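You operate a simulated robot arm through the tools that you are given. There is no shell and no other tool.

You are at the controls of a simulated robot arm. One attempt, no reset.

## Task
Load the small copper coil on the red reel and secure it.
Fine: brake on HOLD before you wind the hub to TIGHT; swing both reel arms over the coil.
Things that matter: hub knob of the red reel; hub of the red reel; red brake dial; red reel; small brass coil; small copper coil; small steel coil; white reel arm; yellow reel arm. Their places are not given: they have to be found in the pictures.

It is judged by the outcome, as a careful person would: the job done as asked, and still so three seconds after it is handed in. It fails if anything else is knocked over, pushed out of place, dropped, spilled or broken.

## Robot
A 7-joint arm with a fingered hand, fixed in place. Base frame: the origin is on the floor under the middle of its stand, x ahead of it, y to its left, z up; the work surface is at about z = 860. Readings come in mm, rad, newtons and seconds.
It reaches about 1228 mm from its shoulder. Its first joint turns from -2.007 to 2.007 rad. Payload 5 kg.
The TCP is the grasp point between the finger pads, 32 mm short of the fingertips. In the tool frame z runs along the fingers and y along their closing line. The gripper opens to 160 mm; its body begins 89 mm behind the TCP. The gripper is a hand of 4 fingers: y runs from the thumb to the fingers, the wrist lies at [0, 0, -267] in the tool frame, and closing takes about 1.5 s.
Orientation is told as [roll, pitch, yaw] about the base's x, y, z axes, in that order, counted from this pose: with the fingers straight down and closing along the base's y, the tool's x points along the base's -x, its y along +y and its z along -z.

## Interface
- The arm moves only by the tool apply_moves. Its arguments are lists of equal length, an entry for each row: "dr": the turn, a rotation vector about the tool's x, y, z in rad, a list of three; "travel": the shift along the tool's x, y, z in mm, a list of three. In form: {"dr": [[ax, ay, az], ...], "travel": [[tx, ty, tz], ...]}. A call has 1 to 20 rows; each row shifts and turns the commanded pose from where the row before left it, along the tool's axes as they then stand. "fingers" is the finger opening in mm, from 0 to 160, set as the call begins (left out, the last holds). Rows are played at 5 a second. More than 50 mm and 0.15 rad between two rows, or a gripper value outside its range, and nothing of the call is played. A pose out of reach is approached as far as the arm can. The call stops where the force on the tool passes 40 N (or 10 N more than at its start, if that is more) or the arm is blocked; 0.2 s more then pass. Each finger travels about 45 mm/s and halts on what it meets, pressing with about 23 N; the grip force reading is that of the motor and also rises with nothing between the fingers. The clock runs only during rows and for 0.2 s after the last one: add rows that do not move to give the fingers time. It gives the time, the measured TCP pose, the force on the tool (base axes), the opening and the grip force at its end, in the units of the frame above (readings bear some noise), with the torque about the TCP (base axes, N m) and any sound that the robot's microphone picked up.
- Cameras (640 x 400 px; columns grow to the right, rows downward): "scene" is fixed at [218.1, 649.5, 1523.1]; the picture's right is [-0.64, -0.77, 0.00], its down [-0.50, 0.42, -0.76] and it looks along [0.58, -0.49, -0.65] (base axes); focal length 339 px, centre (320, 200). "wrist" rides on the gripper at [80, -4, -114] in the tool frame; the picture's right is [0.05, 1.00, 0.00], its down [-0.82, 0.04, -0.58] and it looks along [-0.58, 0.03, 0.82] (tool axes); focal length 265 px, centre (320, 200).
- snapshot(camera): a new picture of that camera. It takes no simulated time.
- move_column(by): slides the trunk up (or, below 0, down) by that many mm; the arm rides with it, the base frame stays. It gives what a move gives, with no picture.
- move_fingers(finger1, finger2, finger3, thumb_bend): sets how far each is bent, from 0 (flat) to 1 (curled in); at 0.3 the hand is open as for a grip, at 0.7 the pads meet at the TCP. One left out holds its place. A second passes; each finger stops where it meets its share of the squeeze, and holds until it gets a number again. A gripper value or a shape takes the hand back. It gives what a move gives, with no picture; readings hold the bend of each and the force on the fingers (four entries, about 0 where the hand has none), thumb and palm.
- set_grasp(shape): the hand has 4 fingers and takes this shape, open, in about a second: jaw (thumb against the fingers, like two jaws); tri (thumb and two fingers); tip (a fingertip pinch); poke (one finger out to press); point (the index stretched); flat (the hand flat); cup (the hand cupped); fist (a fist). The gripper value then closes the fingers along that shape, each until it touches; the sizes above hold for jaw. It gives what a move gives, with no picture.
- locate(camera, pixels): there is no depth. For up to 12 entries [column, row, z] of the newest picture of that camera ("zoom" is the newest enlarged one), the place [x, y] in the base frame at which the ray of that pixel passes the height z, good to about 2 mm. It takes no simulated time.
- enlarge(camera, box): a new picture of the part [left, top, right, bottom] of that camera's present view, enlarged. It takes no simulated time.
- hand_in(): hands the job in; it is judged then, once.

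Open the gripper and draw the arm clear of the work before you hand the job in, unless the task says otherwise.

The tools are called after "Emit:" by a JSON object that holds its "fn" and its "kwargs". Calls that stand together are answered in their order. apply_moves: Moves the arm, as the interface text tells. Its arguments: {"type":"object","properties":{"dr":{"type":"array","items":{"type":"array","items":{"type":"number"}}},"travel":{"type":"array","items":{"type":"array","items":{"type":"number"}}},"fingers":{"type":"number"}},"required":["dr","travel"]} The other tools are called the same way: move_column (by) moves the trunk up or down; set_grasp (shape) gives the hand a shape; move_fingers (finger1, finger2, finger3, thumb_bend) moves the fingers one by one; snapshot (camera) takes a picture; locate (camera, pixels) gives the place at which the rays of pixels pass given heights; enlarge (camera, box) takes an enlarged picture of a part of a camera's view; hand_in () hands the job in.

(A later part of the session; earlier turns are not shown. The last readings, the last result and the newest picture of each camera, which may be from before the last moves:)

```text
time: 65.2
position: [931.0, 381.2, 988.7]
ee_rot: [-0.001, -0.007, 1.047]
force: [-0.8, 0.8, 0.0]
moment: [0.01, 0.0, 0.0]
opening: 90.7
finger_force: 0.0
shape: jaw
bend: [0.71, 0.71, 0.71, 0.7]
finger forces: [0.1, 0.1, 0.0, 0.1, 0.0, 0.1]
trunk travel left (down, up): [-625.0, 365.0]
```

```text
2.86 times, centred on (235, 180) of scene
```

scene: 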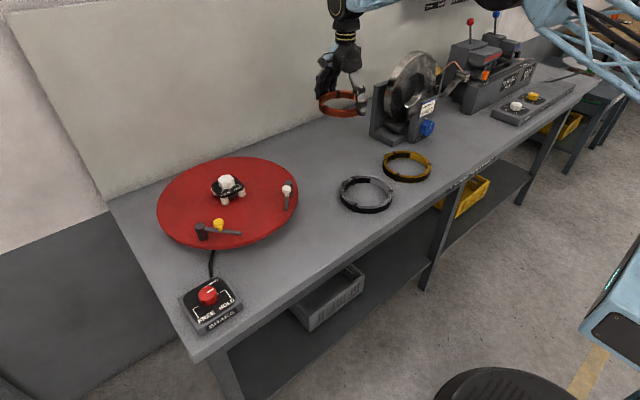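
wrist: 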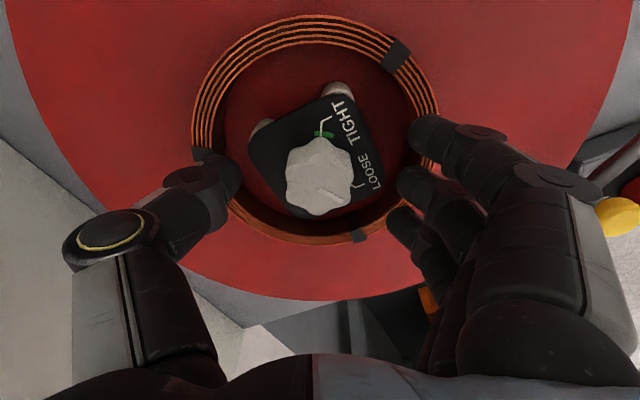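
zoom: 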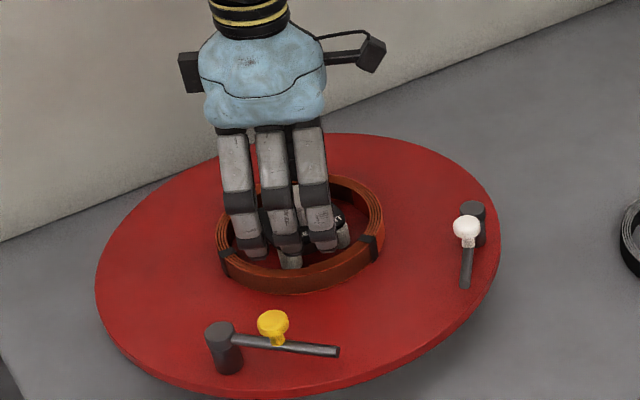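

Knob top appears around wrist (319,177), possibly a few mm off the tool axis. I zoom in to check before closing.

Emit:
{"fn": "enlarge", "kwargs": {"camera": "wrist", "box": [240, 100, 400, 240]}}

Emit:
{"fn": "locate", "kwargs": {"camera": "wrist", "pixels": [[319, 177, 975], [319, 177, 970], [319, 177, 980], [320, 200, 988]]}}

```text
2.86 times, centred on (320, 170) of wrist
```

zoom: 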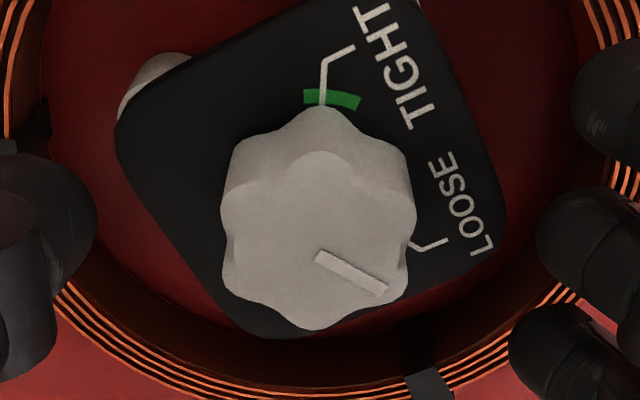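

```text
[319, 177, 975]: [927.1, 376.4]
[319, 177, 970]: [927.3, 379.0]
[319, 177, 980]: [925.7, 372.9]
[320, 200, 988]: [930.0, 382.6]
```

The knob's top face is centred at zoom (318,241) → wrist (319,184), within ~1 mm of the axis. I close the fingers on the knob.

Emit:
{"fn": "apply_moves", "kwargs": {"dr": [[0, 0, 0], [0, 0, 0], [0, 0, 0], [0, 0, 0], [0, 0, 0], [0, 0, 0], [0, 0, 0]], "travel": [[0, 0, 0], [0, 0, 0], [0, 0, 0], [0, 0, 0], [0, 0, 0], [0, 0, 0], [0, 0, 0]], "fingers": 25}}

Emit:
{"fn": "snapshot", "kwargs": {"camera": "wrist"}}

```text
time: 66.8
position: [931.7, 379.2, 987.9]
ee_rot: [0.0, -0.005, 1.047]
force: [9.4, -0.9, -1.3]
moment: [0.02, -0.08, -0.05]
opening: 14.9
finger_force: 23.2
shape: jaw
bend: [0.68, 0.73, 0.68, 0.7]
finger forces: [0.1, 10.6, 0.1, 0.0, 18.4, 0.0]
trunk travel left (down, up): [-625.0, 365.0]
```

```text
taken
```

wrist: 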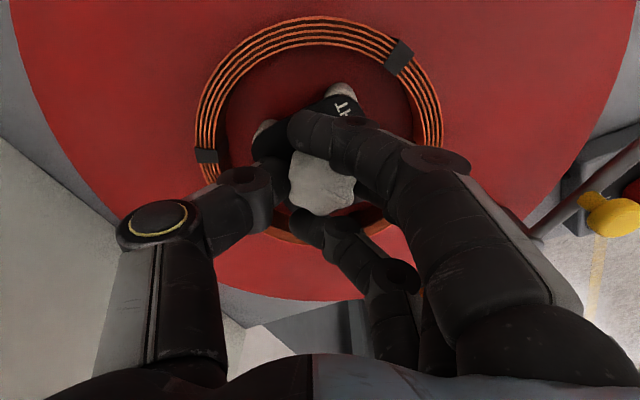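

The knob is gripped as the dial was (middle 10.6 N, thumb 18.4 N). I try 0.3 rad clockwise first and check torque and whether the pointer follows.

Emit:
{"fn": "apply_moves", "kwargs": {"dr": [[0, 0, 0.08], [0, 0, 0.1], [0, 0, 0.12]], "travel": [[0, 0, 0], [0, 0, 0], [0, 0, 0]]}}

Emit:
{"fn": "enlarge", "kwargs": {"camera": "wrist", "box": [240, 80, 400, 240]}}

Emit:
{"fn": "enlarge", "kwargs": {"camera": "scene", "box": [190, 160, 270, 220]}}

```text
time: 67.6
position: [931.6, 379.3, 988.8]
ee_rot: [0.001, -0.005, 0.747]
force: [10.5, -11.5, -1.3]
moment: [-0.16, -0.2, 0.0]
opening: 15.4
finger_force: 22.8
shape: jaw
bend: [0.68, 0.73, 0.68, 0.7]
finger forces: [0.1, 7.9, 0.1, 0.1, 23.4, 0.0]
trunk travel left (down, up): [-625.0, 365.0]
```

```text
2.50 times, centred on (320, 160) of wrist
```

zoom: 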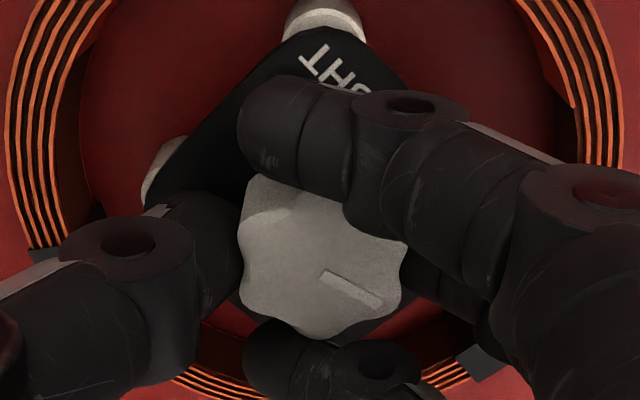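

```text
6.67 times, centred on (230, 190) of scene
```

zoom: 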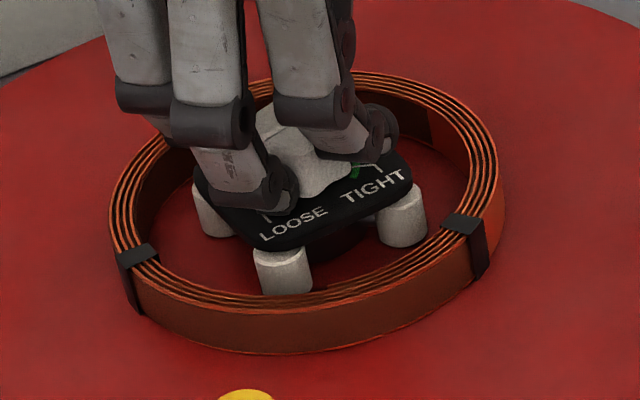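

The pointer stays fixed relative to the hand (zoom (325,275)→(382,302)), so the knob turned clockwise freely. I continue clockwise about 2.4 rad.

Emit:
{"fn": "apply_moves", "kwargs": {"dr": [[0, 0, 0.14], [0, 0, 0.14], [0, 0, 0.14], [0, 0, 0.14], [0, 0, 0.14], [0, 0, 0.14], [0, 0, 0.14], [0, 0, 0.14]], "travel": [[0, 0, 0], [0, 0, 0], [0, 0, 0], [0, 0, 0], [0, 0, 0], [0, 0, 0], [0, 0, 0], [0, 0, 0]]}}

Emit:
{"fn": "enlarge", "kwargs": {"camera": "wrist", "box": [220, 40, 420, 240]}}

Emit:
{"fn": "enlarge", "kwargs": {"camera": "scene", "box": [190, 160, 270, 220]}}

```text
time: 69.4
position: [930.3, 379.2, 989.4]
ee_rot: [0.003, 0.0, -0.376]
force: [4.6, -15.4, -1.4]
moment: [-0.26, -0.1, 0.05]
opening: 15.7
finger_force: 22.7
shape: jaw
bend: [0.68, 0.73, 0.68, 0.7]
finger forces: [0.0, 9.2, 0.0, 0.0, 21.3, 0.1]
trunk travel left (down, up): [-625.0, 365.0]
```

```text
2.00 times, centred on (320, 140) of wrist
```

zoom: 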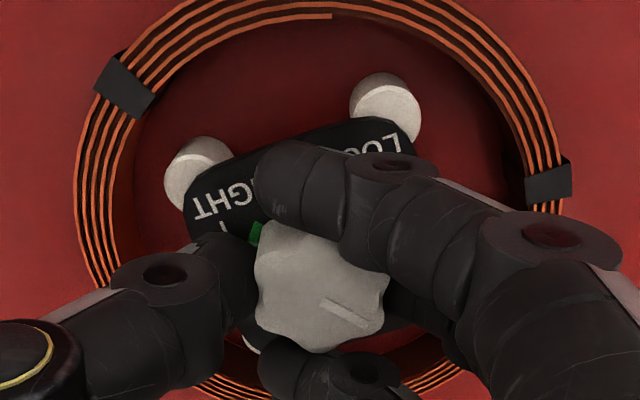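

```text
6.67 times, centred on (230, 190) of scene
```

zoom: 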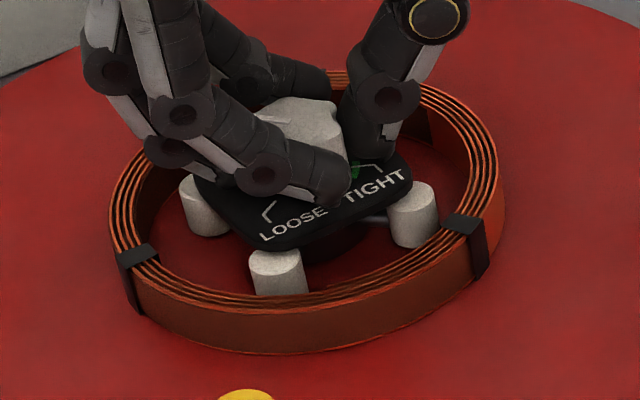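

The hub pads are moving outward, so clockwise is tightening. I continue another ~1.27 rad to yaw ≈ −1.65.

Emit:
{"fn": "apply_moves", "kwargs": {"dr": [[0, 0, 0.141], [0, 0, 0.141], [0, 0, 0.141], [0, 0, 0.141], [0, 0, 0.141], [0, 0, 0.141], [0, 0, 0.141], [0, 0, 0.141], [0, 0, 0.141]], "travel": [[0, 0, 0], [0, 0, 0], [0, 0, 0], [0, 0, 0], [0, 0, 0], [0, 0, 0], [0, 0, 0], [0, 0, 0], [0, 0, 0]]}}

Emit:
{"fn": "enlarge", "kwargs": {"camera": "wrist", "box": [220, 40, 420, 240]}}

Emit:
{"fn": "enlarge", "kwargs": {"camera": "scene", "box": [190, 160, 270, 220]}}

```text
time: 71.4
position: [929.3, 380.6, 989.9]
ee_rot: [0.001, 0.004, -1.643]
force: [-10.0, -17.9, -4.3]
moment: [-0.36, 0.09, -0.02]
opening: 14.6
finger_force: 22.6
shape: jaw
bend: [0.68, 0.72, 0.68, 0.7]
finger forces: [0.0, 10.3, 0.2, 0.0, 17.6, 0.1]
trunk travel left (down, up): [-625.0, 365.0]
```

```text
2.00 times, centred on (320, 140) of wrist
```

zoom: 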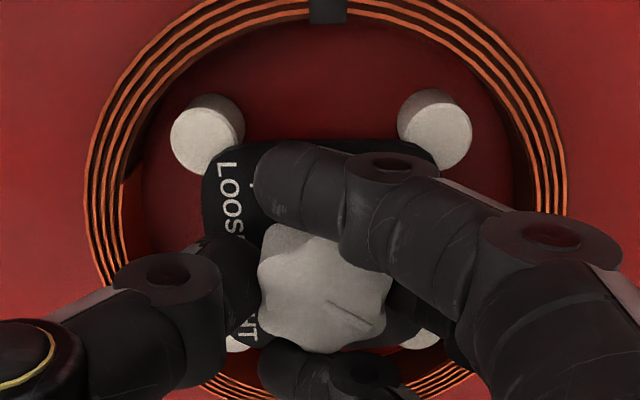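

```text
6.67 times, centred on (230, 190) of scene
```

zoom: 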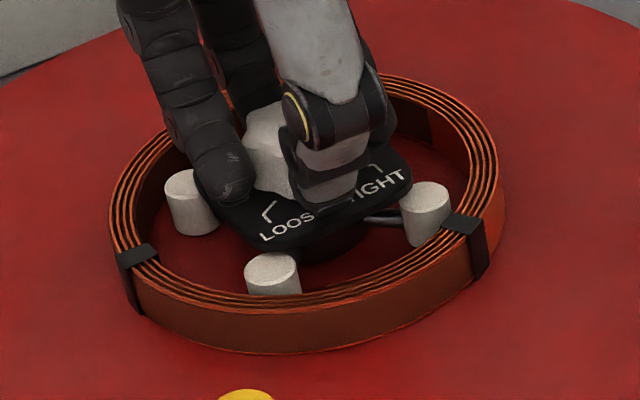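

Pads have expanded further; about 154° of the turn done. I release, raise 45 mm, and look at the pointer before regrasping.

Emit:
{"fn": "apply_moves", "kwargs": {"dr": [[0, 0, 0], [0, 0, 0], [0, 0, 0], [0, 0, 0], [0, 0, 0], [0, 0, 0], [0, 0, 0], [0, 0, 0]], "travel": [[0, 0, 0], [0, 0, 0], [0, 0, 0], [0, 0, 0], [0, 0, 0], [0, 0, 0], [0, 0, -25], [0, 0, -30]], "fingers": 95}}

Emit:
{"fn": "enlarge", "kwargs": {"camera": "wrist", "box": [200, 20, 440, 240]}}

```text
time: 73.2
position: [930.5, 381.1, 1043.8]
ee_rot: [0.002, 0.003, -1.639]
force: [-0.2, -0.7, -0.1]
moment: [0.04, 0.01, -0.01]
opening: 94.7
finger_force: 0.1
shape: jaw
bend: [0.71, 0.71, 0.71, 0.7]
finger forces: [0.0, 0.0, 0.1, 0.0, 0.1, 0.0]
trunk travel left (down, up): [-625.0, 365.0]
```

```text
1.82 times, centred on (320, 130) of wrist
```

zoom: 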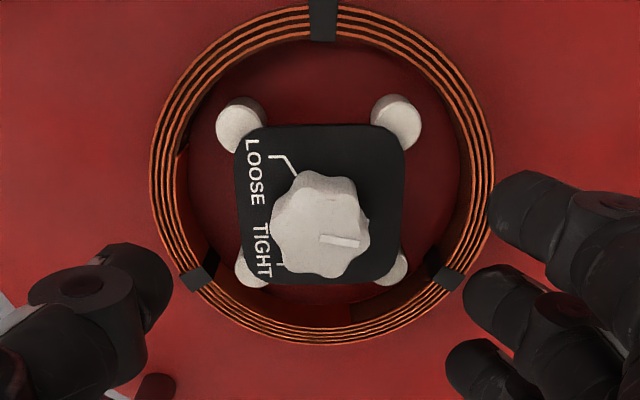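

The pointer is now at roughly −15° (zoom (320,237)→(360,244)), with about 105° left to TIGHT. I rotate the hand back by 1.9 rad, descend and regrip.

Emit:
{"fn": "apply_moves", "kwargs": {"dr": [[0, 0, -0.146], [0, 0, -0.146], [0, 0, -0.146], [0, 0, -0.146], [0, 0, -0.146], [0, 0, -0.146], [0, 0, -0.146], [0, 0, -0.146], [0, 0, -0.146], [0, 0, -0.146], [0, 0, -0.146], [0, 0, -0.146], [0, 0, -0.146]], "travel": [[0, 0, 0], [0, 0, 0], [0, 0, 0], [0, 0, 0], [0, 0, 0], [0, 0, 0], [0, 0, 0], [0, 0, 0], [0, 0, 0], [0, 0, 0], [0, 0, 0], [0, 0, 0], [0, 0, 0]]}}

Emit:
{"fn": "apply_moves", "kwargs": {"dr": [[0, 0, 0], [0, 0, 0], [0, 0, 0], [0, 0, 0]], "travel": [[0, 0, 20], [0, 0, 18], [0, 0, 12], [0, 0, 5]]}}

Emit:
{"fn": "enlarge", "kwargs": {"camera": "wrist", "box": [220, 80, 420, 260]}}

```text
time: 76.0
position: [929.9, 381.0, 1043.9]
ee_rot: [0.003, -0.002, 0.262]
force: [0.0, 0.5, 0.0]
moment: [0.01, 0.0, 0.0]
opening: 94.9
finger_force: 0.1
shape: jaw
bend: [0.71, 0.71, 0.71, 0.7]
finger forces: [0.1, 0.0, 0.1, 0.1, 0.0, 0.0]
trunk travel left (down, up): [-625.0, 365.0]
```

```text
time: 77.0
position: [929.3, 380.3, 989.8]
ee_rot: [0.004, -0.003, 0.258]
force: [-0.6, 0.6, 0.4]
moment: [0.04, 0.03, -0.02]
opening: 95.0
finger_force: 0.1
shape: jaw
bend: [0.71, 0.71, 0.71, 0.7]
finger forces: [0.0, 0.0, 0.0, 0.0, 0.0, 0.0]
trunk travel left (down, up): [-625.0, 365.0]
```

```text
2.22 times, centred on (320, 170) of wrist
```

zoom: 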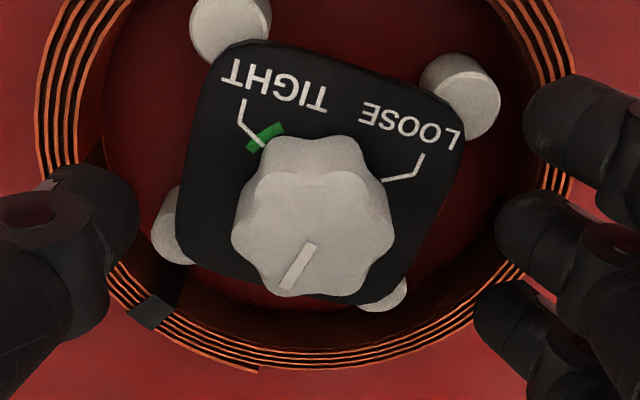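

The pointer is at ≈ −13° and TIGHT at ≈ −122°, so ~110° remain. I close on the knob again.

Emit:
{"fn": "apply_moves", "kwargs": {"dr": [[0, 0, 0], [0, 0, 0], [0, 0, 0], [0, 0, 0], [0, 0, 0], [0, 0, 0], [0, 0, 0]], "travel": [[0, 0, 1.5], [0, 0, 0], [0, 0, 0], [0, 0, 0], [0, 0, 0], [0, 0, 0], [0, 0, 0]], "fingers": 20}}

Emit:
{"fn": "apply_moves", "kwargs": {"dr": [[0, 0, 0.1], [0, 0, 0.12], [0, 0, 0.12], [0, 0, 0.12], [0, 0, 0.12], [0, 0, 0.12], [0, 0, 0.12], [0, 0, 0.12]], "travel": [[0, 0, 0], [0, 0, 0], [0, 0, 0], [0, 0, 0], [0, 0, 0], [0, 0, 0], [0, 0, 0], [0, 0, 0]]}}

Emit:
{"fn": "enlarge", "kwargs": {"camera": "wrist", "box": [220, 80, 420, 260]}}

```text
time: 78.6
position: [929.7, 379.4, 988.7]
ee_rot: [0.004, -0.001, 0.256]
force: [1.5, -8.1, -0.2]
moment: [0.02, 0.04, -0.01]
opening: 15.5
finger_force: 22.7
shape: jaw
bend: [0.68, 0.73, 0.68, 0.7]
finger forces: [0.0, 11.9, 0.0, 0.1, 18.2, 0.1]
trunk travel left (down, up): [-625.0, 365.0]
```

```text
time: 80.4
position: [930.5, 379.8, 987.9]
ee_rot: [0.004, 0.003, -0.685]
force: [-1.6, -18.4, -3.9]
moment: [-0.33, 0.03, 0.01]
opening: 15.9
finger_force: 23.0
shape: jaw
bend: [0.68, 0.73, 0.68, 0.7]
finger forces: [0.2, 7.8, 0.0, 0.1, 23.2, 0.1]
trunk travel left (down, up): [-625.0, 365.0]
```

```text
2.22 times, centred on (320, 170) of wrist
```

zoom: 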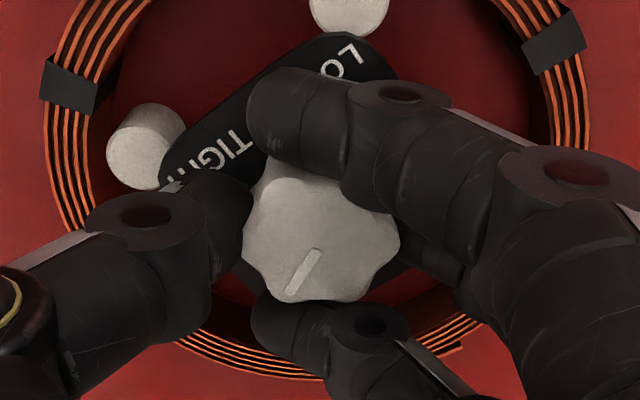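

The pointer still follows the hand (zoom (315,250)→(290,298)). I continue another 1.0 rad.

Emit:
{"fn": "apply_moves", "kwargs": {"dr": [[0, 0, 0.1], [0, 0, 0.12], [0, 0, 0.12], [0, 0, 0.12], [0, 0, 0.12], [0, 0, 0.12], [0, 0, 0.12], [0, 0, 0.12]], "travel": [[0, 0, 0], [0, 0, 0], [0, 0, 0], [0, 0, 0], [0, 0, 0], [0, 0, 0], [0, 0, 0], [0, 0, 0]]}}

Emit:
{"fn": "enlarge", "kwargs": {"camera": "wrist", "box": [220, 80, 420, 260]}}

Emit:
{"fn": "enlarge", "kwargs": {"camera": "scene", "box": [190, 160, 270, 220]}}

```text
time: 82.2
position: [929.2, 381.0, 988.9]
ee_rot: [-0.002, 0.005, -1.622]
force: [-9.1, -15.6, -5.8]
moment: [-0.34, -0.01, 0.01]
opening: 14.8
finger_force: 22.7
shape: jaw
bend: [0.68, 0.72, 0.68, 0.7]
finger forces: [0.1, 10.2, 0.0, 0.0, 17.3, 0.1]
trunk travel left (down, up): [-625.0, 365.0]
```

```text
2.22 times, centred on (320, 170) of wrist
```

zoom: 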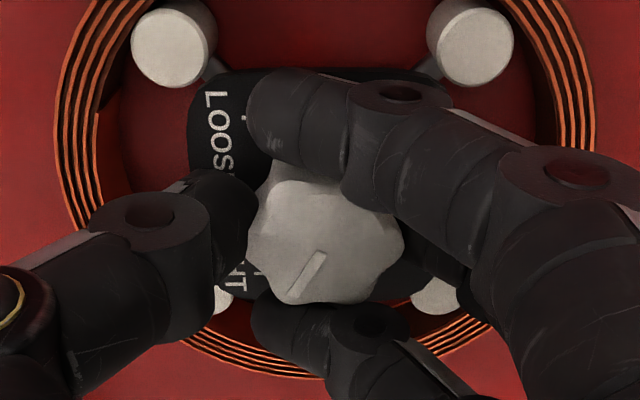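

```text
6.67 times, centred on (230, 190) of scene
```

zoom: 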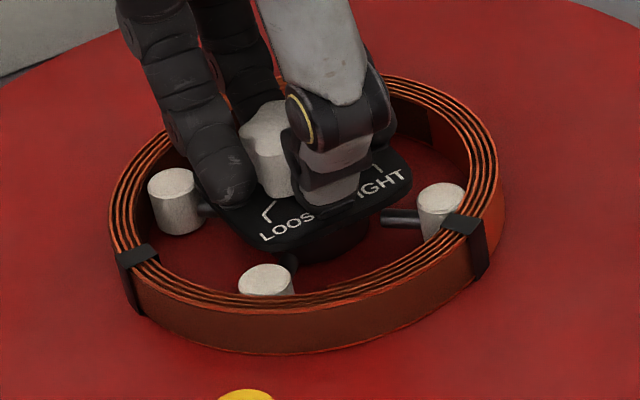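

The pointer is now at about −119°, near TIGHT, and the pads are close to the coil's bore. I release and raise to verify against the tick.

Emit:
{"fn": "apply_moves", "kwargs": {"dr": [[0, 0, 0], [0, 0, 0], [0, 0, 0], [0, 0, 0], [0, 0, 0], [0, 0, 0], [0, 0, 0], [0, 0, 0]], "travel": [[0, 0, 0], [0, 0, 0], [0, 0, 0], [0, 0, 0], [0, 0, 0], [0, 0, 0], [0, 0, -25], [0, 0, -30]], "fingers": 95}}

Emit:
{"fn": "enlarge", "kwargs": {"camera": "wrist", "box": [220, 30, 420, 230]}}

Emit:
{"fn": "enlarge", "kwargs": {"camera": "scene", "box": [190, 160, 270, 220]}}

```text
time: 84.0
position: [929.0, 380.6, 1045.1]
ee_rot: [0.0, 0.004, -1.622]
force: [0.0, 0.0, 0.3]
moment: [0.02, -0.03, -0.01]
opening: 95.0
finger_force: 0.0
shape: jaw
bend: [0.71, 0.71, 0.71, 0.7]
finger forces: [0.0, 0.0, 0.0, 0.1, 0.0, 0.0]
trunk travel left (down, up): [-625.0, 365.0]
```

```text
2.00 times, centred on (320, 130) of wrist
```

zoom: 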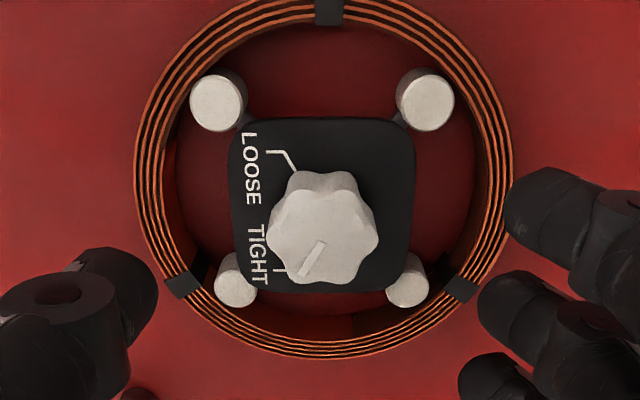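

```text
6.67 times, centred on (230, 190) of scene
```

zoom: 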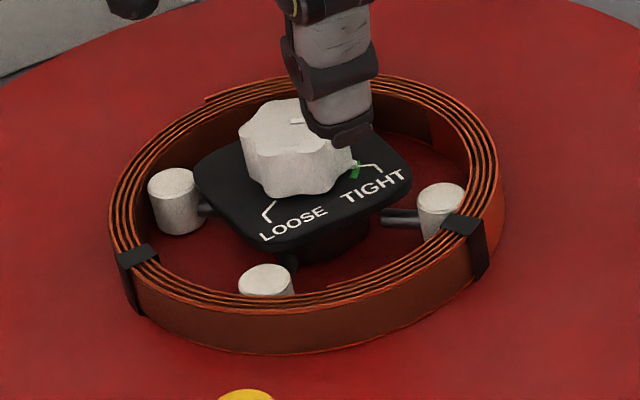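

The pointer looks aligned with the TIGHT tick; I enlarge further to check against the green band.

Emit:
{"fn": "enlarge", "kwargs": {"camera": "scene", "box": [214, 168, 250, 196]}}

Emit:
{"fn": "enlarge", "kwargs": {"camera": "wrist", "box": [280, 80, 360, 180]}}

```text
14.29 times, centred on (232, 182) of scene
```

zoom: 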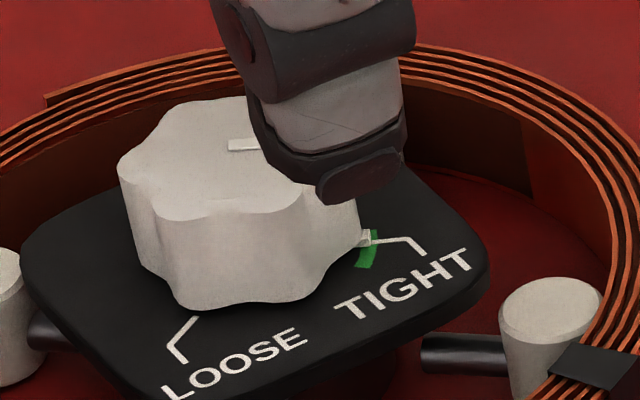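

```text
4.00 times, centred on (320, 130) of wrist
```

zoom: 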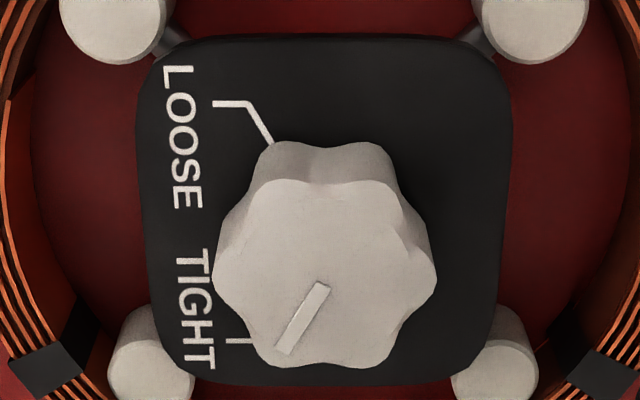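

The pointer's white dot (zoom (366,237)) meets the TIGHT tick and green band. I turn the hand back and view from the other side to confirm it is well inside the green and that the pads bear on the coil.

Emit:
{"fn": "apply_moves", "kwargs": {"dr": [[0, 0, -0.145], [0, 0, -0.145], [0, 0, -0.145], [0, 0, -0.145], [0, 0, -0.145], [0, 0, -0.145], [0, 0, -0.145], [0, 0, -0.145], [0, 0, -0.145], [0, 0, -0.145], [0, 0, -0.145], [0, 0, -0.145], [0, 0, -0.145], [0, 0, -0.145]], "travel": [[0, 0, 0], [0, 0, 0], [0, 0, 0], [0, 0, 0], [0, 0, 0], [0, 0, 0], [0, 0, 0], [0, 0, 0], [0, 0, 0], [0, 0, 0], [0, 0, 0], [0, 0, 0], [0, 0, 0], [0, 0, 0]]}}

Emit:
{"fn": "snapshot", "kwargs": {"camera": "wrist"}}

Emit:
{"fn": "enlarge", "kwargs": {"camera": "wrist", "box": [280, 90, 360, 170]}}

Emit:
{"fn": "enlarge", "kwargs": {"camera": "scene", "box": [214, 168, 250, 196]}}

```text
time: 87.0
position: [929.2, 382.5, 1042.6]
ee_rot: [0.002, -0.004, 0.41]
force: [0.7, -0.6, -0.7]
moment: [0.02, 0.0, 0.01]
opening: 95.0
finger_force: 0.0
shape: jaw
bend: [0.71, 0.71, 0.71, 0.7]
finger forces: [0.1, 0.0, 0.0, 0.1, 0.0, 0.0]
trunk travel left (down, up): [-625.0, 365.0]
```

```text
taken
```

wrist: 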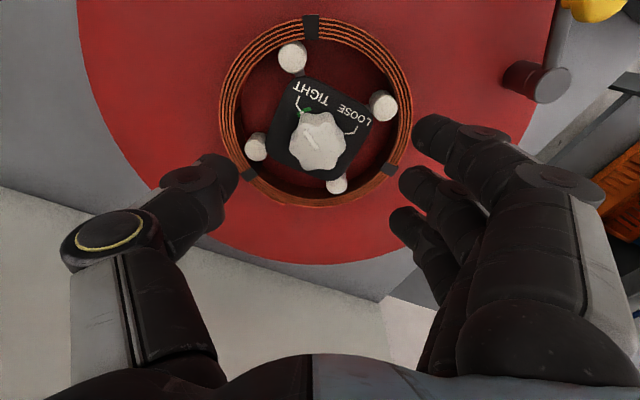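

```text
5.00 times, centred on (320, 130) of wrist
```

zoom: 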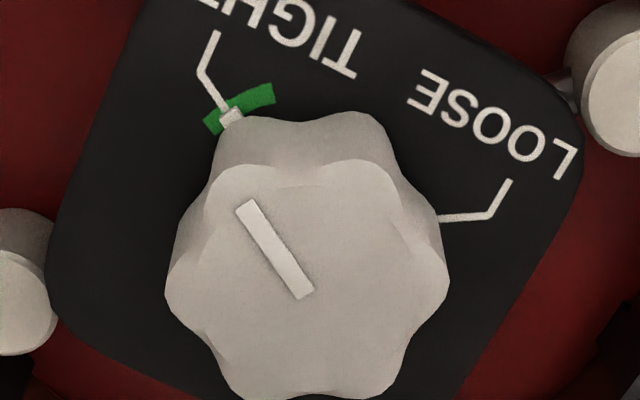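

```text
14.29 times, centred on (232, 182) of scene
```

zoom: 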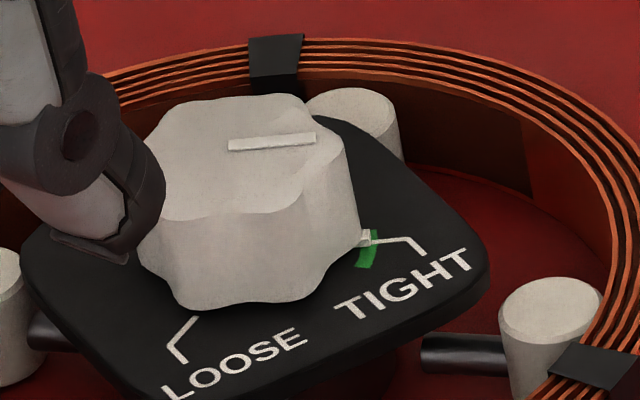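

The pointer dot sits exactly on the TIGHT tick inside the green band, so the hub is tight. Next come the arms: I will push each knob toward +x with the three-finger row, so I raise, set yaw ≈1.5 and move over the yellow knob's area for a closer look.

Emit:
{"fn": "apply_moves", "kwargs": {"dr": [[0, 0, -0.136], [0, 0, -0.136], [0, 0, -0.136], [0, 0, -0.136], [0, 0, -0.136], [0, 0, -0.136], [0, 0, -0.136], [0, 0, -0.136], [0, 0, 0], [0, 0, 0], [0, 0, 0], [0, 0, 0]], "travel": [[0, 0, -7], [0, 0, -7], [0, 0, -7], [0, 0, -7], [0, 0, -7], [0, 0, -7], [0, 0, -7], [0, 0, -7], [-15.2, 33.4, 0], [-15.2, 33.4, 0], [-15.2, 33.4, 0], [-15.2, 33.4, 0]]}}

Emit:
{"fn": "snapshot", "kwargs": {"camera": "wrist"}}

Emit:
{"fn": "enlarge", "kwargs": {"camera": "wrist", "box": [240, 50, 440, 210]}}

Emit:
{"fn": "enlarge", "kwargs": {"camera": "scene", "box": [150, 150, 310, 250]}}

```text
time: 89.6
position: [800.9, 451.1, 1099.7]
ee_rot: [-0.001, -0.003, 1.495]
force: [0.7, 0.7, 0.9]
moment: [-0.01, 0.01, -0.01]
opening: 95.0
finger_force: 0.1
shape: jaw
bend: [0.71, 0.71, 0.71, 0.7]
finger forces: [0.0, 0.0, 0.1, 0.1, 0.0, 0.0]
trunk travel left (down, up): [-625.0, 365.0]
```

```text
taken
```

wrist: 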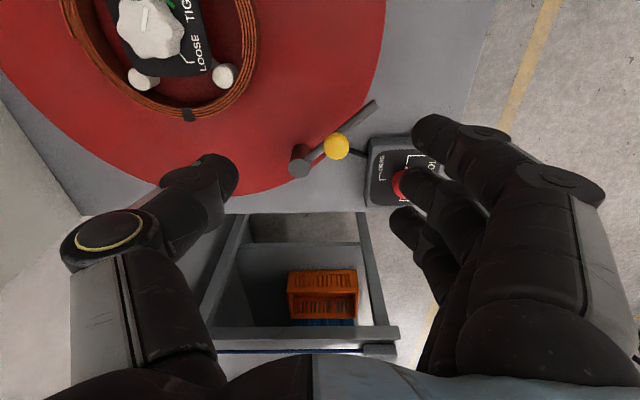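

```text
2.50 times, centred on (340, 130) of wrist
```

zoom: 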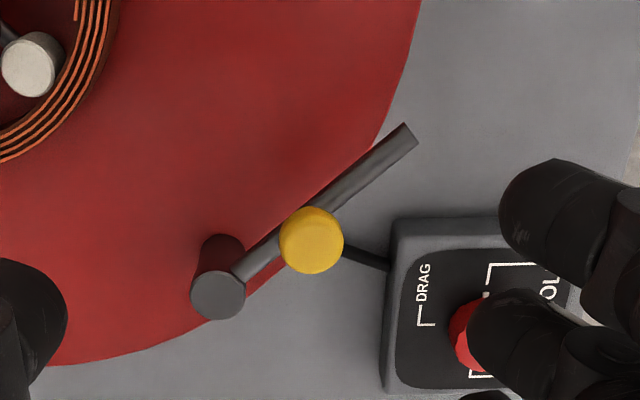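

```text
4.00 times, centred on (230, 200) of scene
```

zoom: 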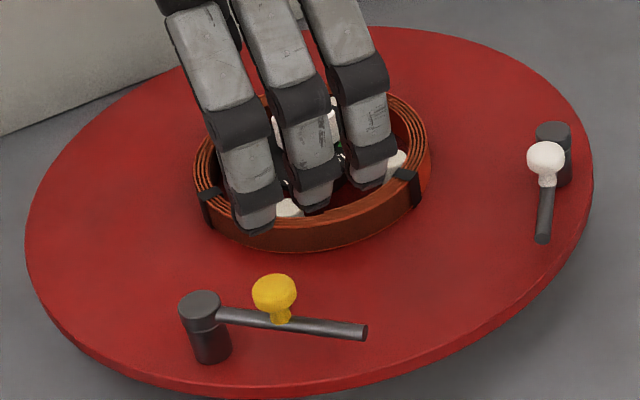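

The yellow knob is at wrist zoom (312,240), post top (218,295), bar tip (405,135). I locate these at candidate heights and compare with the scene view to fix heights.

Emit:
{"fn": "locate", "kwargs": {"camera": "wrist", "pixels": [[336.8, 146, 965], [336.8, 146, 980], [299.2, 168, 955], [299.2, 168, 970], [374, 104, 950], [374, 104, 965]]}}

Emit:
{"fn": "locate", "kwargs": {"camera": "zoom", "pixels": [[274, 288, 965], [274, 288, 980], [200, 303, 955], [200, 303, 970], [364, 330, 950], [364, 330, 965], [545, 158, 965], [545, 158, 980], [554, 133, 955], [554, 133, 970], [543, 237, 950], [543, 237, 965]]}}

```text
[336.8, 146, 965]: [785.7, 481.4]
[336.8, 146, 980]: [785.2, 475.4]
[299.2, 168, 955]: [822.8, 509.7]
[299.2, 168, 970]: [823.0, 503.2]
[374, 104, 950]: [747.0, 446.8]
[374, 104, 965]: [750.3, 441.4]
```

```text
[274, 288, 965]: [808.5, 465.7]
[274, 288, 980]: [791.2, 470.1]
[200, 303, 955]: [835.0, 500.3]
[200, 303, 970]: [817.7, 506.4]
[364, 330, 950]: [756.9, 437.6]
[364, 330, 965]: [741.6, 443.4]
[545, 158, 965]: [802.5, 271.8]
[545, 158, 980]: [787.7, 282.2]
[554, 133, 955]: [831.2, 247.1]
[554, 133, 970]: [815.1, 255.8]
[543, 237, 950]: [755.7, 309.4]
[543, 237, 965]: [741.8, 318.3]
```

Heights: knob top ≈985, post top ≈965, bar top ≈960 with post at (823,505), knob at (785,472), so the swing is 90° to put the knob at about (855,467). I position at (793,447) with fingers at 70 mm and lower to z≈1006, tips above bar and post.

Emit:
{"fn": "apply_moves", "kwargs": {"dr": [[0, 0, 0], [0, 0, 0], [0, 0, 0], [0, 0, 0], [0, 0, 0]], "travel": [[4.6, 7.7, 0], [0, 0, 30], [0, 0, 30], [0, 0, 20], [0, 0, 14]], "fingers": 70}}

Emit:
{"fn": "snapshot", "kwargs": {"camera": "wrist"}}

Emit:
{"fn": "enlarge", "kwargs": {"camera": "scene", "box": [150, 150, 310, 250]}}

```text
time: 90.8
position: [794.5, 448.0, 1004.8]
ee_rot: [-0.004, -0.004, 1.495]
force: [0.3, -0.1, -1.5]
moment: [-0.01, 0.03, 0.0]
opening: 70.6
finger_force: 0.1
shape: jaw
bend: [0.73, 0.73, 0.73, 0.7]
finger forces: [0.0, 0.1, 0.1, 0.0, 0.1, 0.0]
trunk travel left (down, up): [-625.0, 365.0]
```

```text
taken
```

wrist: 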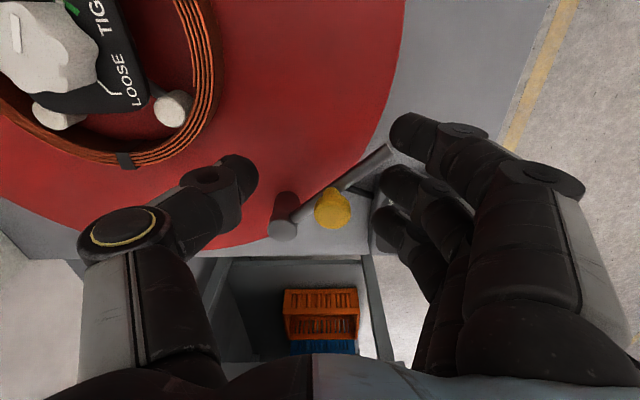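

```text
4.00 times, centred on (230, 200) of scene
```

zoom: 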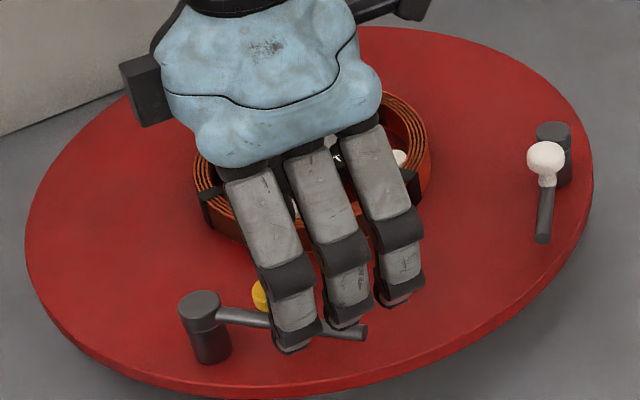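

The knob at wrist (332,208) lies between the finger row (right) and the thumb (left). I push toward +x about 48 mm and check.

Emit:
{"fn": "apply_moves", "kwargs": {"dr": [[0, 0, 0], [0, 0, 0], [0, 0, 0], [0, 0, 0], [0, 0, 0], [0, 0, 0]], "travel": [[-0.6, -8, 0], [-0.6, -8, 0], [-0.6, -8, 0], [-0.6, -8, 0], [-0.6, -8, 0], [-0.6, -8, 0]]}}

Emit:
{"fn": "snapshot", "kwargs": {"camera": "wrist"}}

Emit:
{"fn": "enlarge", "kwargs": {"camera": "scene", "box": [150, 150, 310, 250]}}

```text
time: 92.2
position: [840.6, 446.9, 1005.0]
ee_rot: [-0.002, -0.003, 1.495]
force: [-6.3, -10.7, 2.5]
moment: [-0.24, 0.2, 0.56]
opening: 74.6
finger_force: 0.1
shape: jaw
bend: [0.73, 0.72, 0.72, 0.7]
finger forces: [0.1, 10.0, 3.1, 0.0, 0.0, 0.0]
trunk travel left (down, up): [-625.0, 365.0]
```

```text
taken
```

wrist: 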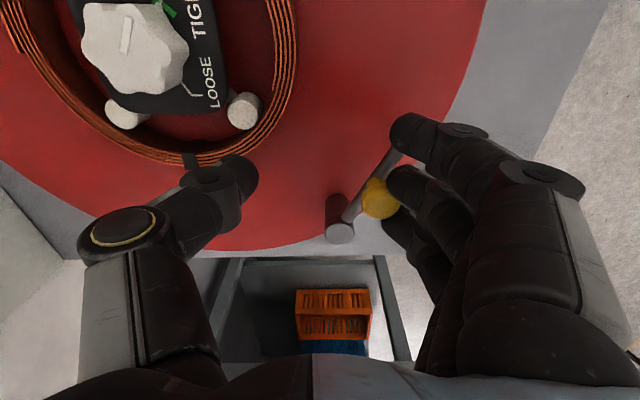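

```text
4.00 times, centred on (230, 200) of scene
```

zoom: 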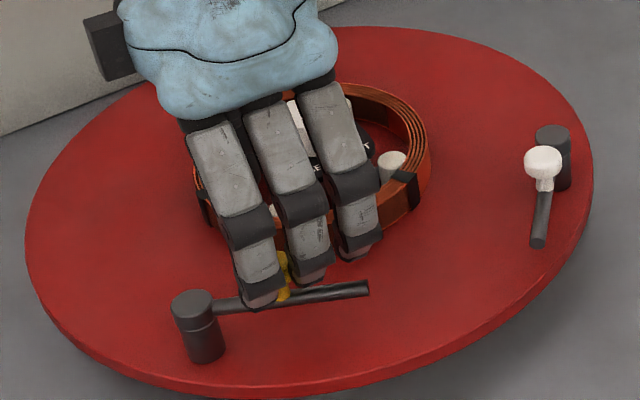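

The arm is swinging, but the knob got wedged between two fingers (force −6,−11 N) and the reel post shifted slightly in the scene. I back off 12 mm to unload and re-measure.

Emit:
{"fn": "apply_moves", "kwargs": {"dr": [[0, 0, 0], [0, 0, 0], [0, 0, 0]], "travel": [[0.3, 4, 0], [0.6, 8, 0], [0, 0, 0]]}}

Emit:
{"fn": "snapshot", "kwargs": {"camera": "wrist"}}

Emit:
{"fn": "enlarge", "kwargs": {"camera": "wrist", "box": [280, 100, 440, 260]}}

Emit:
{"fn": "enlarge", "kwargs": {"camera": "scene", "box": [150, 150, 310, 250]}}

```text
time: 93.0
position: [830.6, 448.0, 1005.6]
ee_rot: [-0.002, -0.004, 1.494]
force: [-0.3, 0.6, 0.7]
moment: [0.03, -0.03, 0.0]
opening: 70.6
finger_force: 0.0
shape: jaw
bend: [0.73, 0.73, 0.73, 0.7]
finger forces: [0.0, 0.0, 0.5, 0.1, 0.0, 0.0]
trunk travel left (down, up): [-625.0, 365.0]
```

```text
taken
```

wrist: 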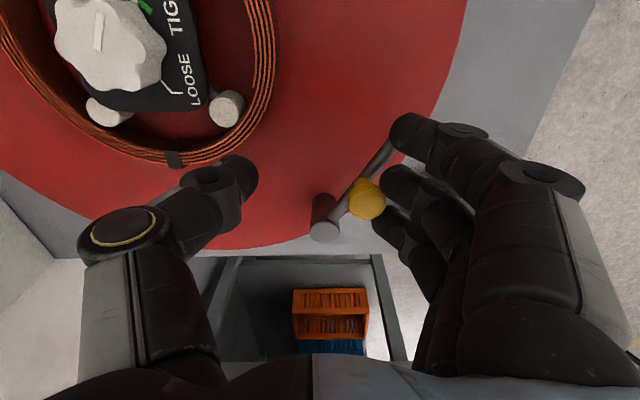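

```text
2.50 times, centred on (360, 180) of wrist
```

zoom: 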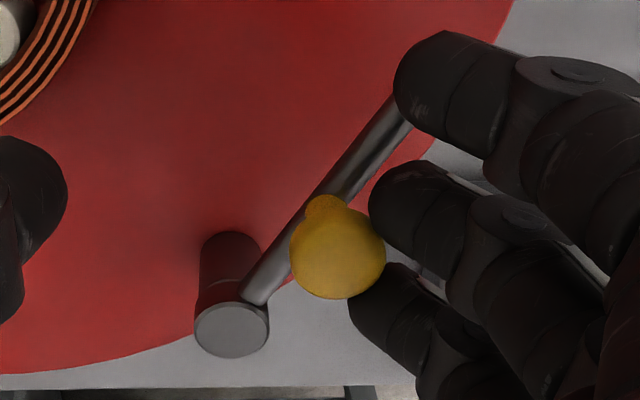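

```text
4.00 times, centred on (230, 200) of scene
```

zoom: 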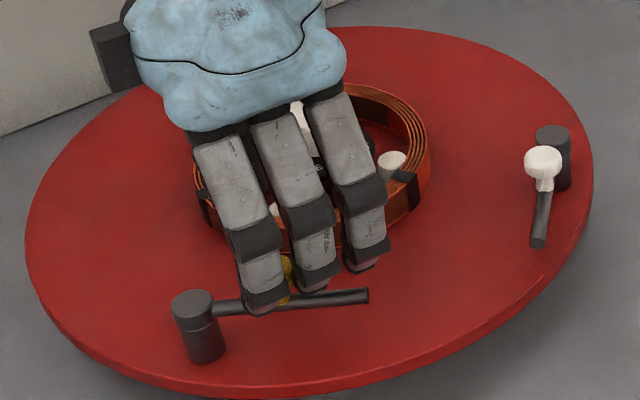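

Unloaded now. I locate the knob (367,202) and post top (325,232) to get the arm's current angle.

Emit:
{"fn": "locate", "kwargs": {"camera": "wrist", "pixels": [[367, 202, 985], [324.8, 232, 965.5], [393, 148, 958], [98, 40, 975], [320, 200, 1005]]}}

Emit:
{"fn": "locate", "kwargs": {"camera": "zoom", "pixels": [[191, 305, 965.5], [367, 290, 958], [543, 160, 985], [553, 134, 965.5], [540, 243, 958]]}}

```text
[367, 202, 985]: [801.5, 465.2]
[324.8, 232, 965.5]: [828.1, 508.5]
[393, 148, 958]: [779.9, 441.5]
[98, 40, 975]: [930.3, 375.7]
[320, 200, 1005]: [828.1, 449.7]
```

```text
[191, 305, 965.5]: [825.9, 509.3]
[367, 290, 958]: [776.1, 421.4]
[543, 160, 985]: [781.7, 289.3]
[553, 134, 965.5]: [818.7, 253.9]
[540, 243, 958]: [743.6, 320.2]
```

The arm now points at −120° (knob (801,465), post (827,509)), with about 68° to go; the reel itself turned only ~2°. I now follow the knob's arc around the post so no wedging force builds up, first 30°.

Emit:
{"fn": "apply_moves", "kwargs": {"dr": [[0, 0, 0], [0, 0, 0], [0, 0, 0], [0, 0, 0], [0, 0, 0], [0, 0, 0]], "travel": [[1.6, -4.13, 0], [1.6, -4.13, 0], [0.8, -4.32, 0], [0.75, -4.32, 0], [0.1, -4.4, 0], [0.03, -4.43, 0]]}}

Emit:
{"fn": "enlarge", "kwargs": {"camera": "wrist", "box": [280, 100, 440, 260]}}

Emit:
{"fn": "enlarge", "kwargs": {"camera": "scene", "box": [150, 150, 310, 250]}}

```text
time: 94.4
position: [855.7, 441.6, 1005.1]
ee_rot: [-0.001, -0.003, 1.495]
force: [0.4, 0.3, 0.4]
moment: [0.0, 0.0, 0.01]
opening: 71.0
finger_force: 0.0
shape: jaw
bend: [0.73, 0.73, 0.73, 0.7]
finger forces: [0.0, 0.3, 0.3, 0.1, 0.0, 0.0]
trunk travel left (down, up): [-625.0, 365.0]
```

```text
2.50 times, centred on (360, 180) of wrist
```

zoom: 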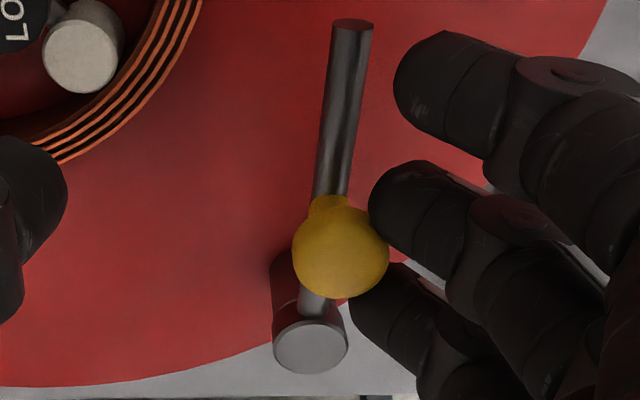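

```text
4.00 times, centred on (230, 200) of scene
```

zoom: 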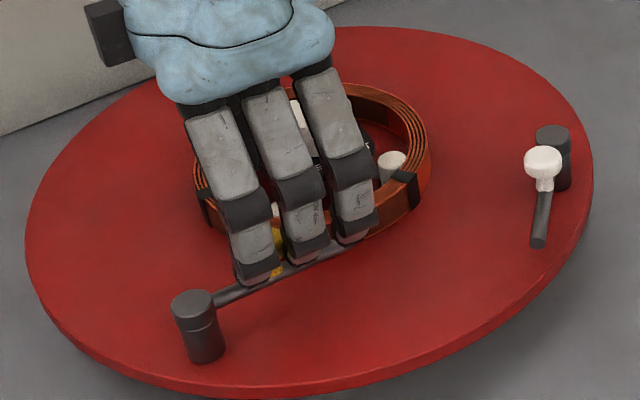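

The arm swung smoothly to about −90° with almost no force and the reel stayed still. I continue along the arc for the remaining ~40°.

Emit:
{"fn": "apply_moves", "kwargs": {"dr": [[0, 0, 0], [0, 0, 0], [0, 0, 0], [0, 0, 0], [0, 0, 0], [0, 0, 0]], "travel": [[-0.7, -4.4, 0], [-0.76, -4.31, 0], [-1.4, -4.16, 0], [-1.44, -4.15, 0], [-2.2, -3.85, 0], [-2.2, -3.84, 0]]}}

Emit:
{"fn": "enlarge", "kwargs": {"camera": "wrist", "box": [240, 60, 440, 260]}}

Emit:
{"fn": "enlarge", "kwargs": {"camera": "scene", "box": [150, 150, 310, 250]}}

```text
time: 95.8
position: [879.8, 448.9, 1004.3]
ee_rot: [-0.002, -0.005, 1.496]
force: [-0.3, 0.2, -0.6]
moment: [-0.03, 0.01, 0.02]
opening: 70.7
finger_force: 0.1
shape: jaw
bend: [0.73, 0.73, 0.73, 0.7]
finger forces: [0.0, 0.0, 0.0, 0.0, 0.1, 0.0]
trunk travel left (down, up): [-625.0, 365.0]
```

```text
2.00 times, centred on (340, 160) of wrist
```

zoom: 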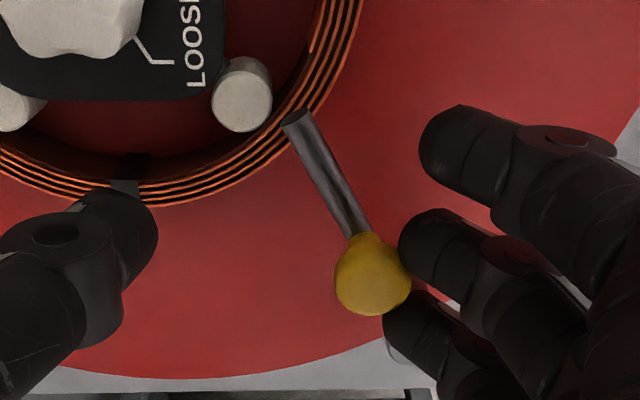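

```text
4.00 times, centred on (230, 200) of scene
```

zoom: 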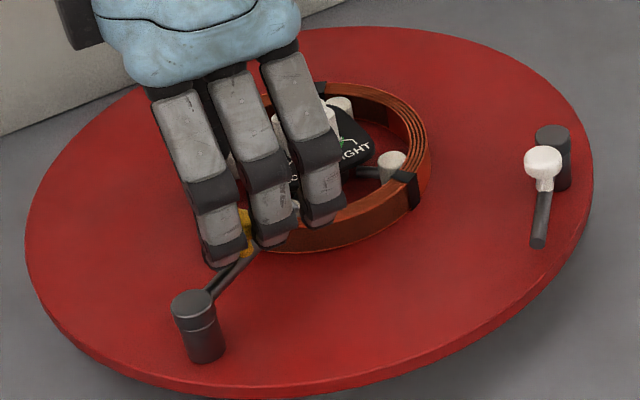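

The bar tip is now over the coil's edge at ≈ −60°. I push ~10–12° more so it points at the hub centre.

Emit:
{"fn": "apply_moves", "kwargs": {"dr": [[0, 0, 0], [0, 0, 0], [0, 0, 0]], "travel": [[-2.5, -3.6, 0], [-2.8, -3.4, 0], [-0.8, -0.8, 0]]}}

Emit:
{"fn": "enlarge", "kwargs": {"camera": "wrist", "box": [200, 20, 440, 260]}}

Emit:
{"fn": "enlarge", "kwargs": {"camera": "scene", "box": [150, 150, 310, 250]}}

```text
time: 96.6
position: [889.0, 454.1, 1005.6]
ee_rot: [-0.004, -0.003, 1.496]
force: [-0.7, 0.1, -0.3]
moment: [-0.02, -0.03, 0.02]
opening: 71.0
finger_force: 0.1
shape: jaw
bend: [0.73, 0.73, 0.73, 0.7]
finger forces: [0.0, 0.8, 0.0, 0.1, 0.1, 0.1]
trunk travel left (down, up): [-625.0, 365.0]
```

```text
1.67 times, centred on (320, 140) of wrist
```

zoom: 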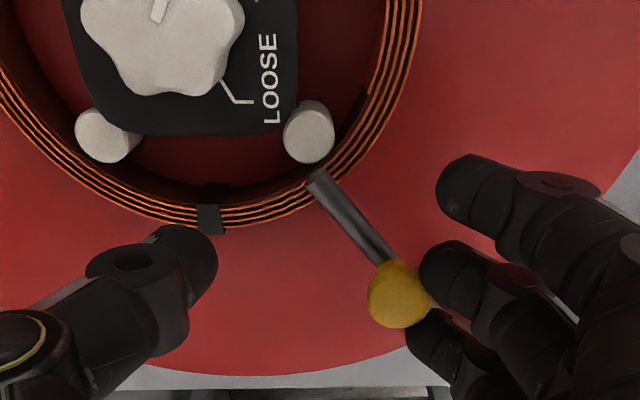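

```text
4.00 times, centred on (230, 200) of scene
```

zoom: 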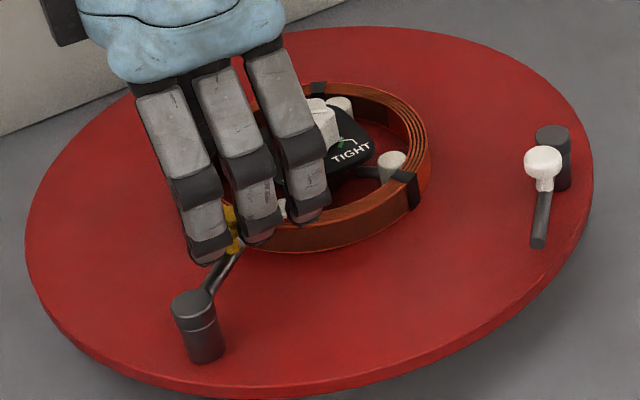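

The bar now reaches over the coil windings. I locate the knob (366.8,197) and tip (318.8,126.8) to compute the exact angle relative to the hub centre.

Emit:
{"fn": "snapshot", "kwargs": {"camera": "wrist"}}

Emit:
{"fn": "locate", "kwargs": {"camera": "wrist", "pixels": [[366.8, 197, 985], [318.8, 127, 958], [316, 122, 958], [320, 200, 1005], [306, 98, 949], [256, 123, 949]]}}

```text
taken
```

wrist: 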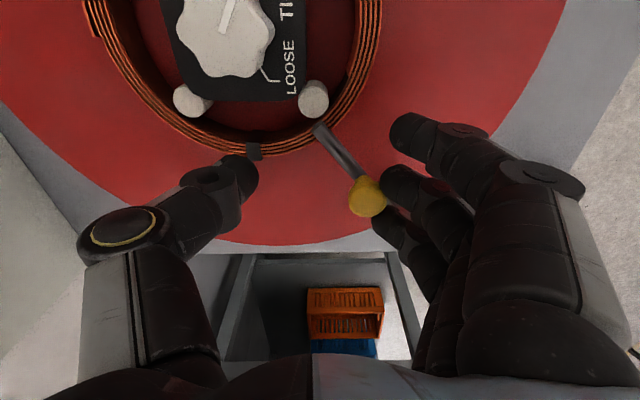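

```text
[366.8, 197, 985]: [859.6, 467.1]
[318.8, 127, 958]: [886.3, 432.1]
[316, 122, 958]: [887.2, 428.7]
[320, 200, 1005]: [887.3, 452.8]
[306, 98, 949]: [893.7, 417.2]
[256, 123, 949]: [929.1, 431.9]
```

The arm points at −53° versus the hub direction −52°, with its tip ~67 mm from the hub centre, i.e. over the coil. I back off slightly and raise to clear.

Emit:
{"fn": "apply_moves", "kwargs": {"dr": [[0, 0, 0], [0, 0, 0], [0, 0, 0], [0, 0, 0], [0, 0, 0]], "travel": [[3.3, 3.8, 0], [3, 3.5, 0], [0, 0, -20], [0, 0, -35], [0, 0, -40]]}}

Emit:
{"fn": "snapshot", "kwargs": {"camera": "wrist"}}

Emit:
{"fn": "enlarge", "kwargs": {"camera": "scene", "box": [150, 150, 310, 250]}}

```text
time: 97.8
position: [879.7, 447.1, 1101.5]
ee_rot: [-0.003, -0.003, 1.496]
force: [-0.8, -0.4, 0.0]
moment: [0.02, -0.03, -0.01]
opening: 71.0
finger_force: 0.0
shape: jaw
bend: [0.73, 0.73, 0.73, 0.7]
finger forces: [0.0, 0.1, 0.0, 0.0, 0.0, 0.1]
trunk travel left (down, up): [-625.0, 365.0]
```

```text
taken
```

wrist: 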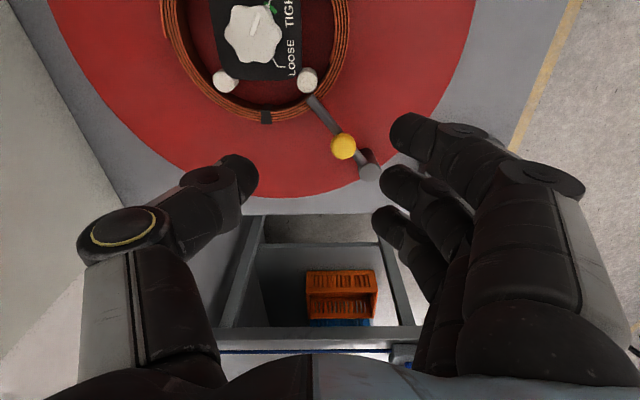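

```text
4.00 times, centred on (230, 200) of scene
```

zoom: 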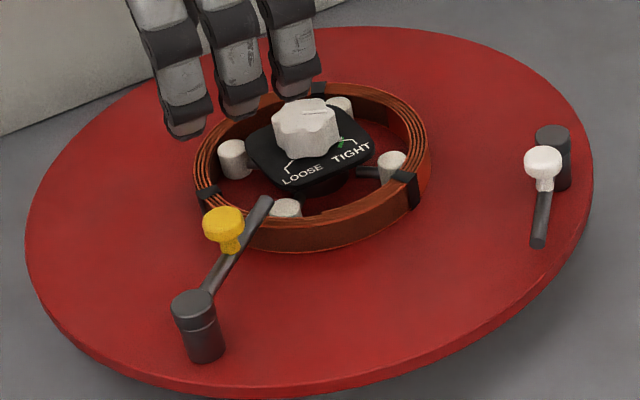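

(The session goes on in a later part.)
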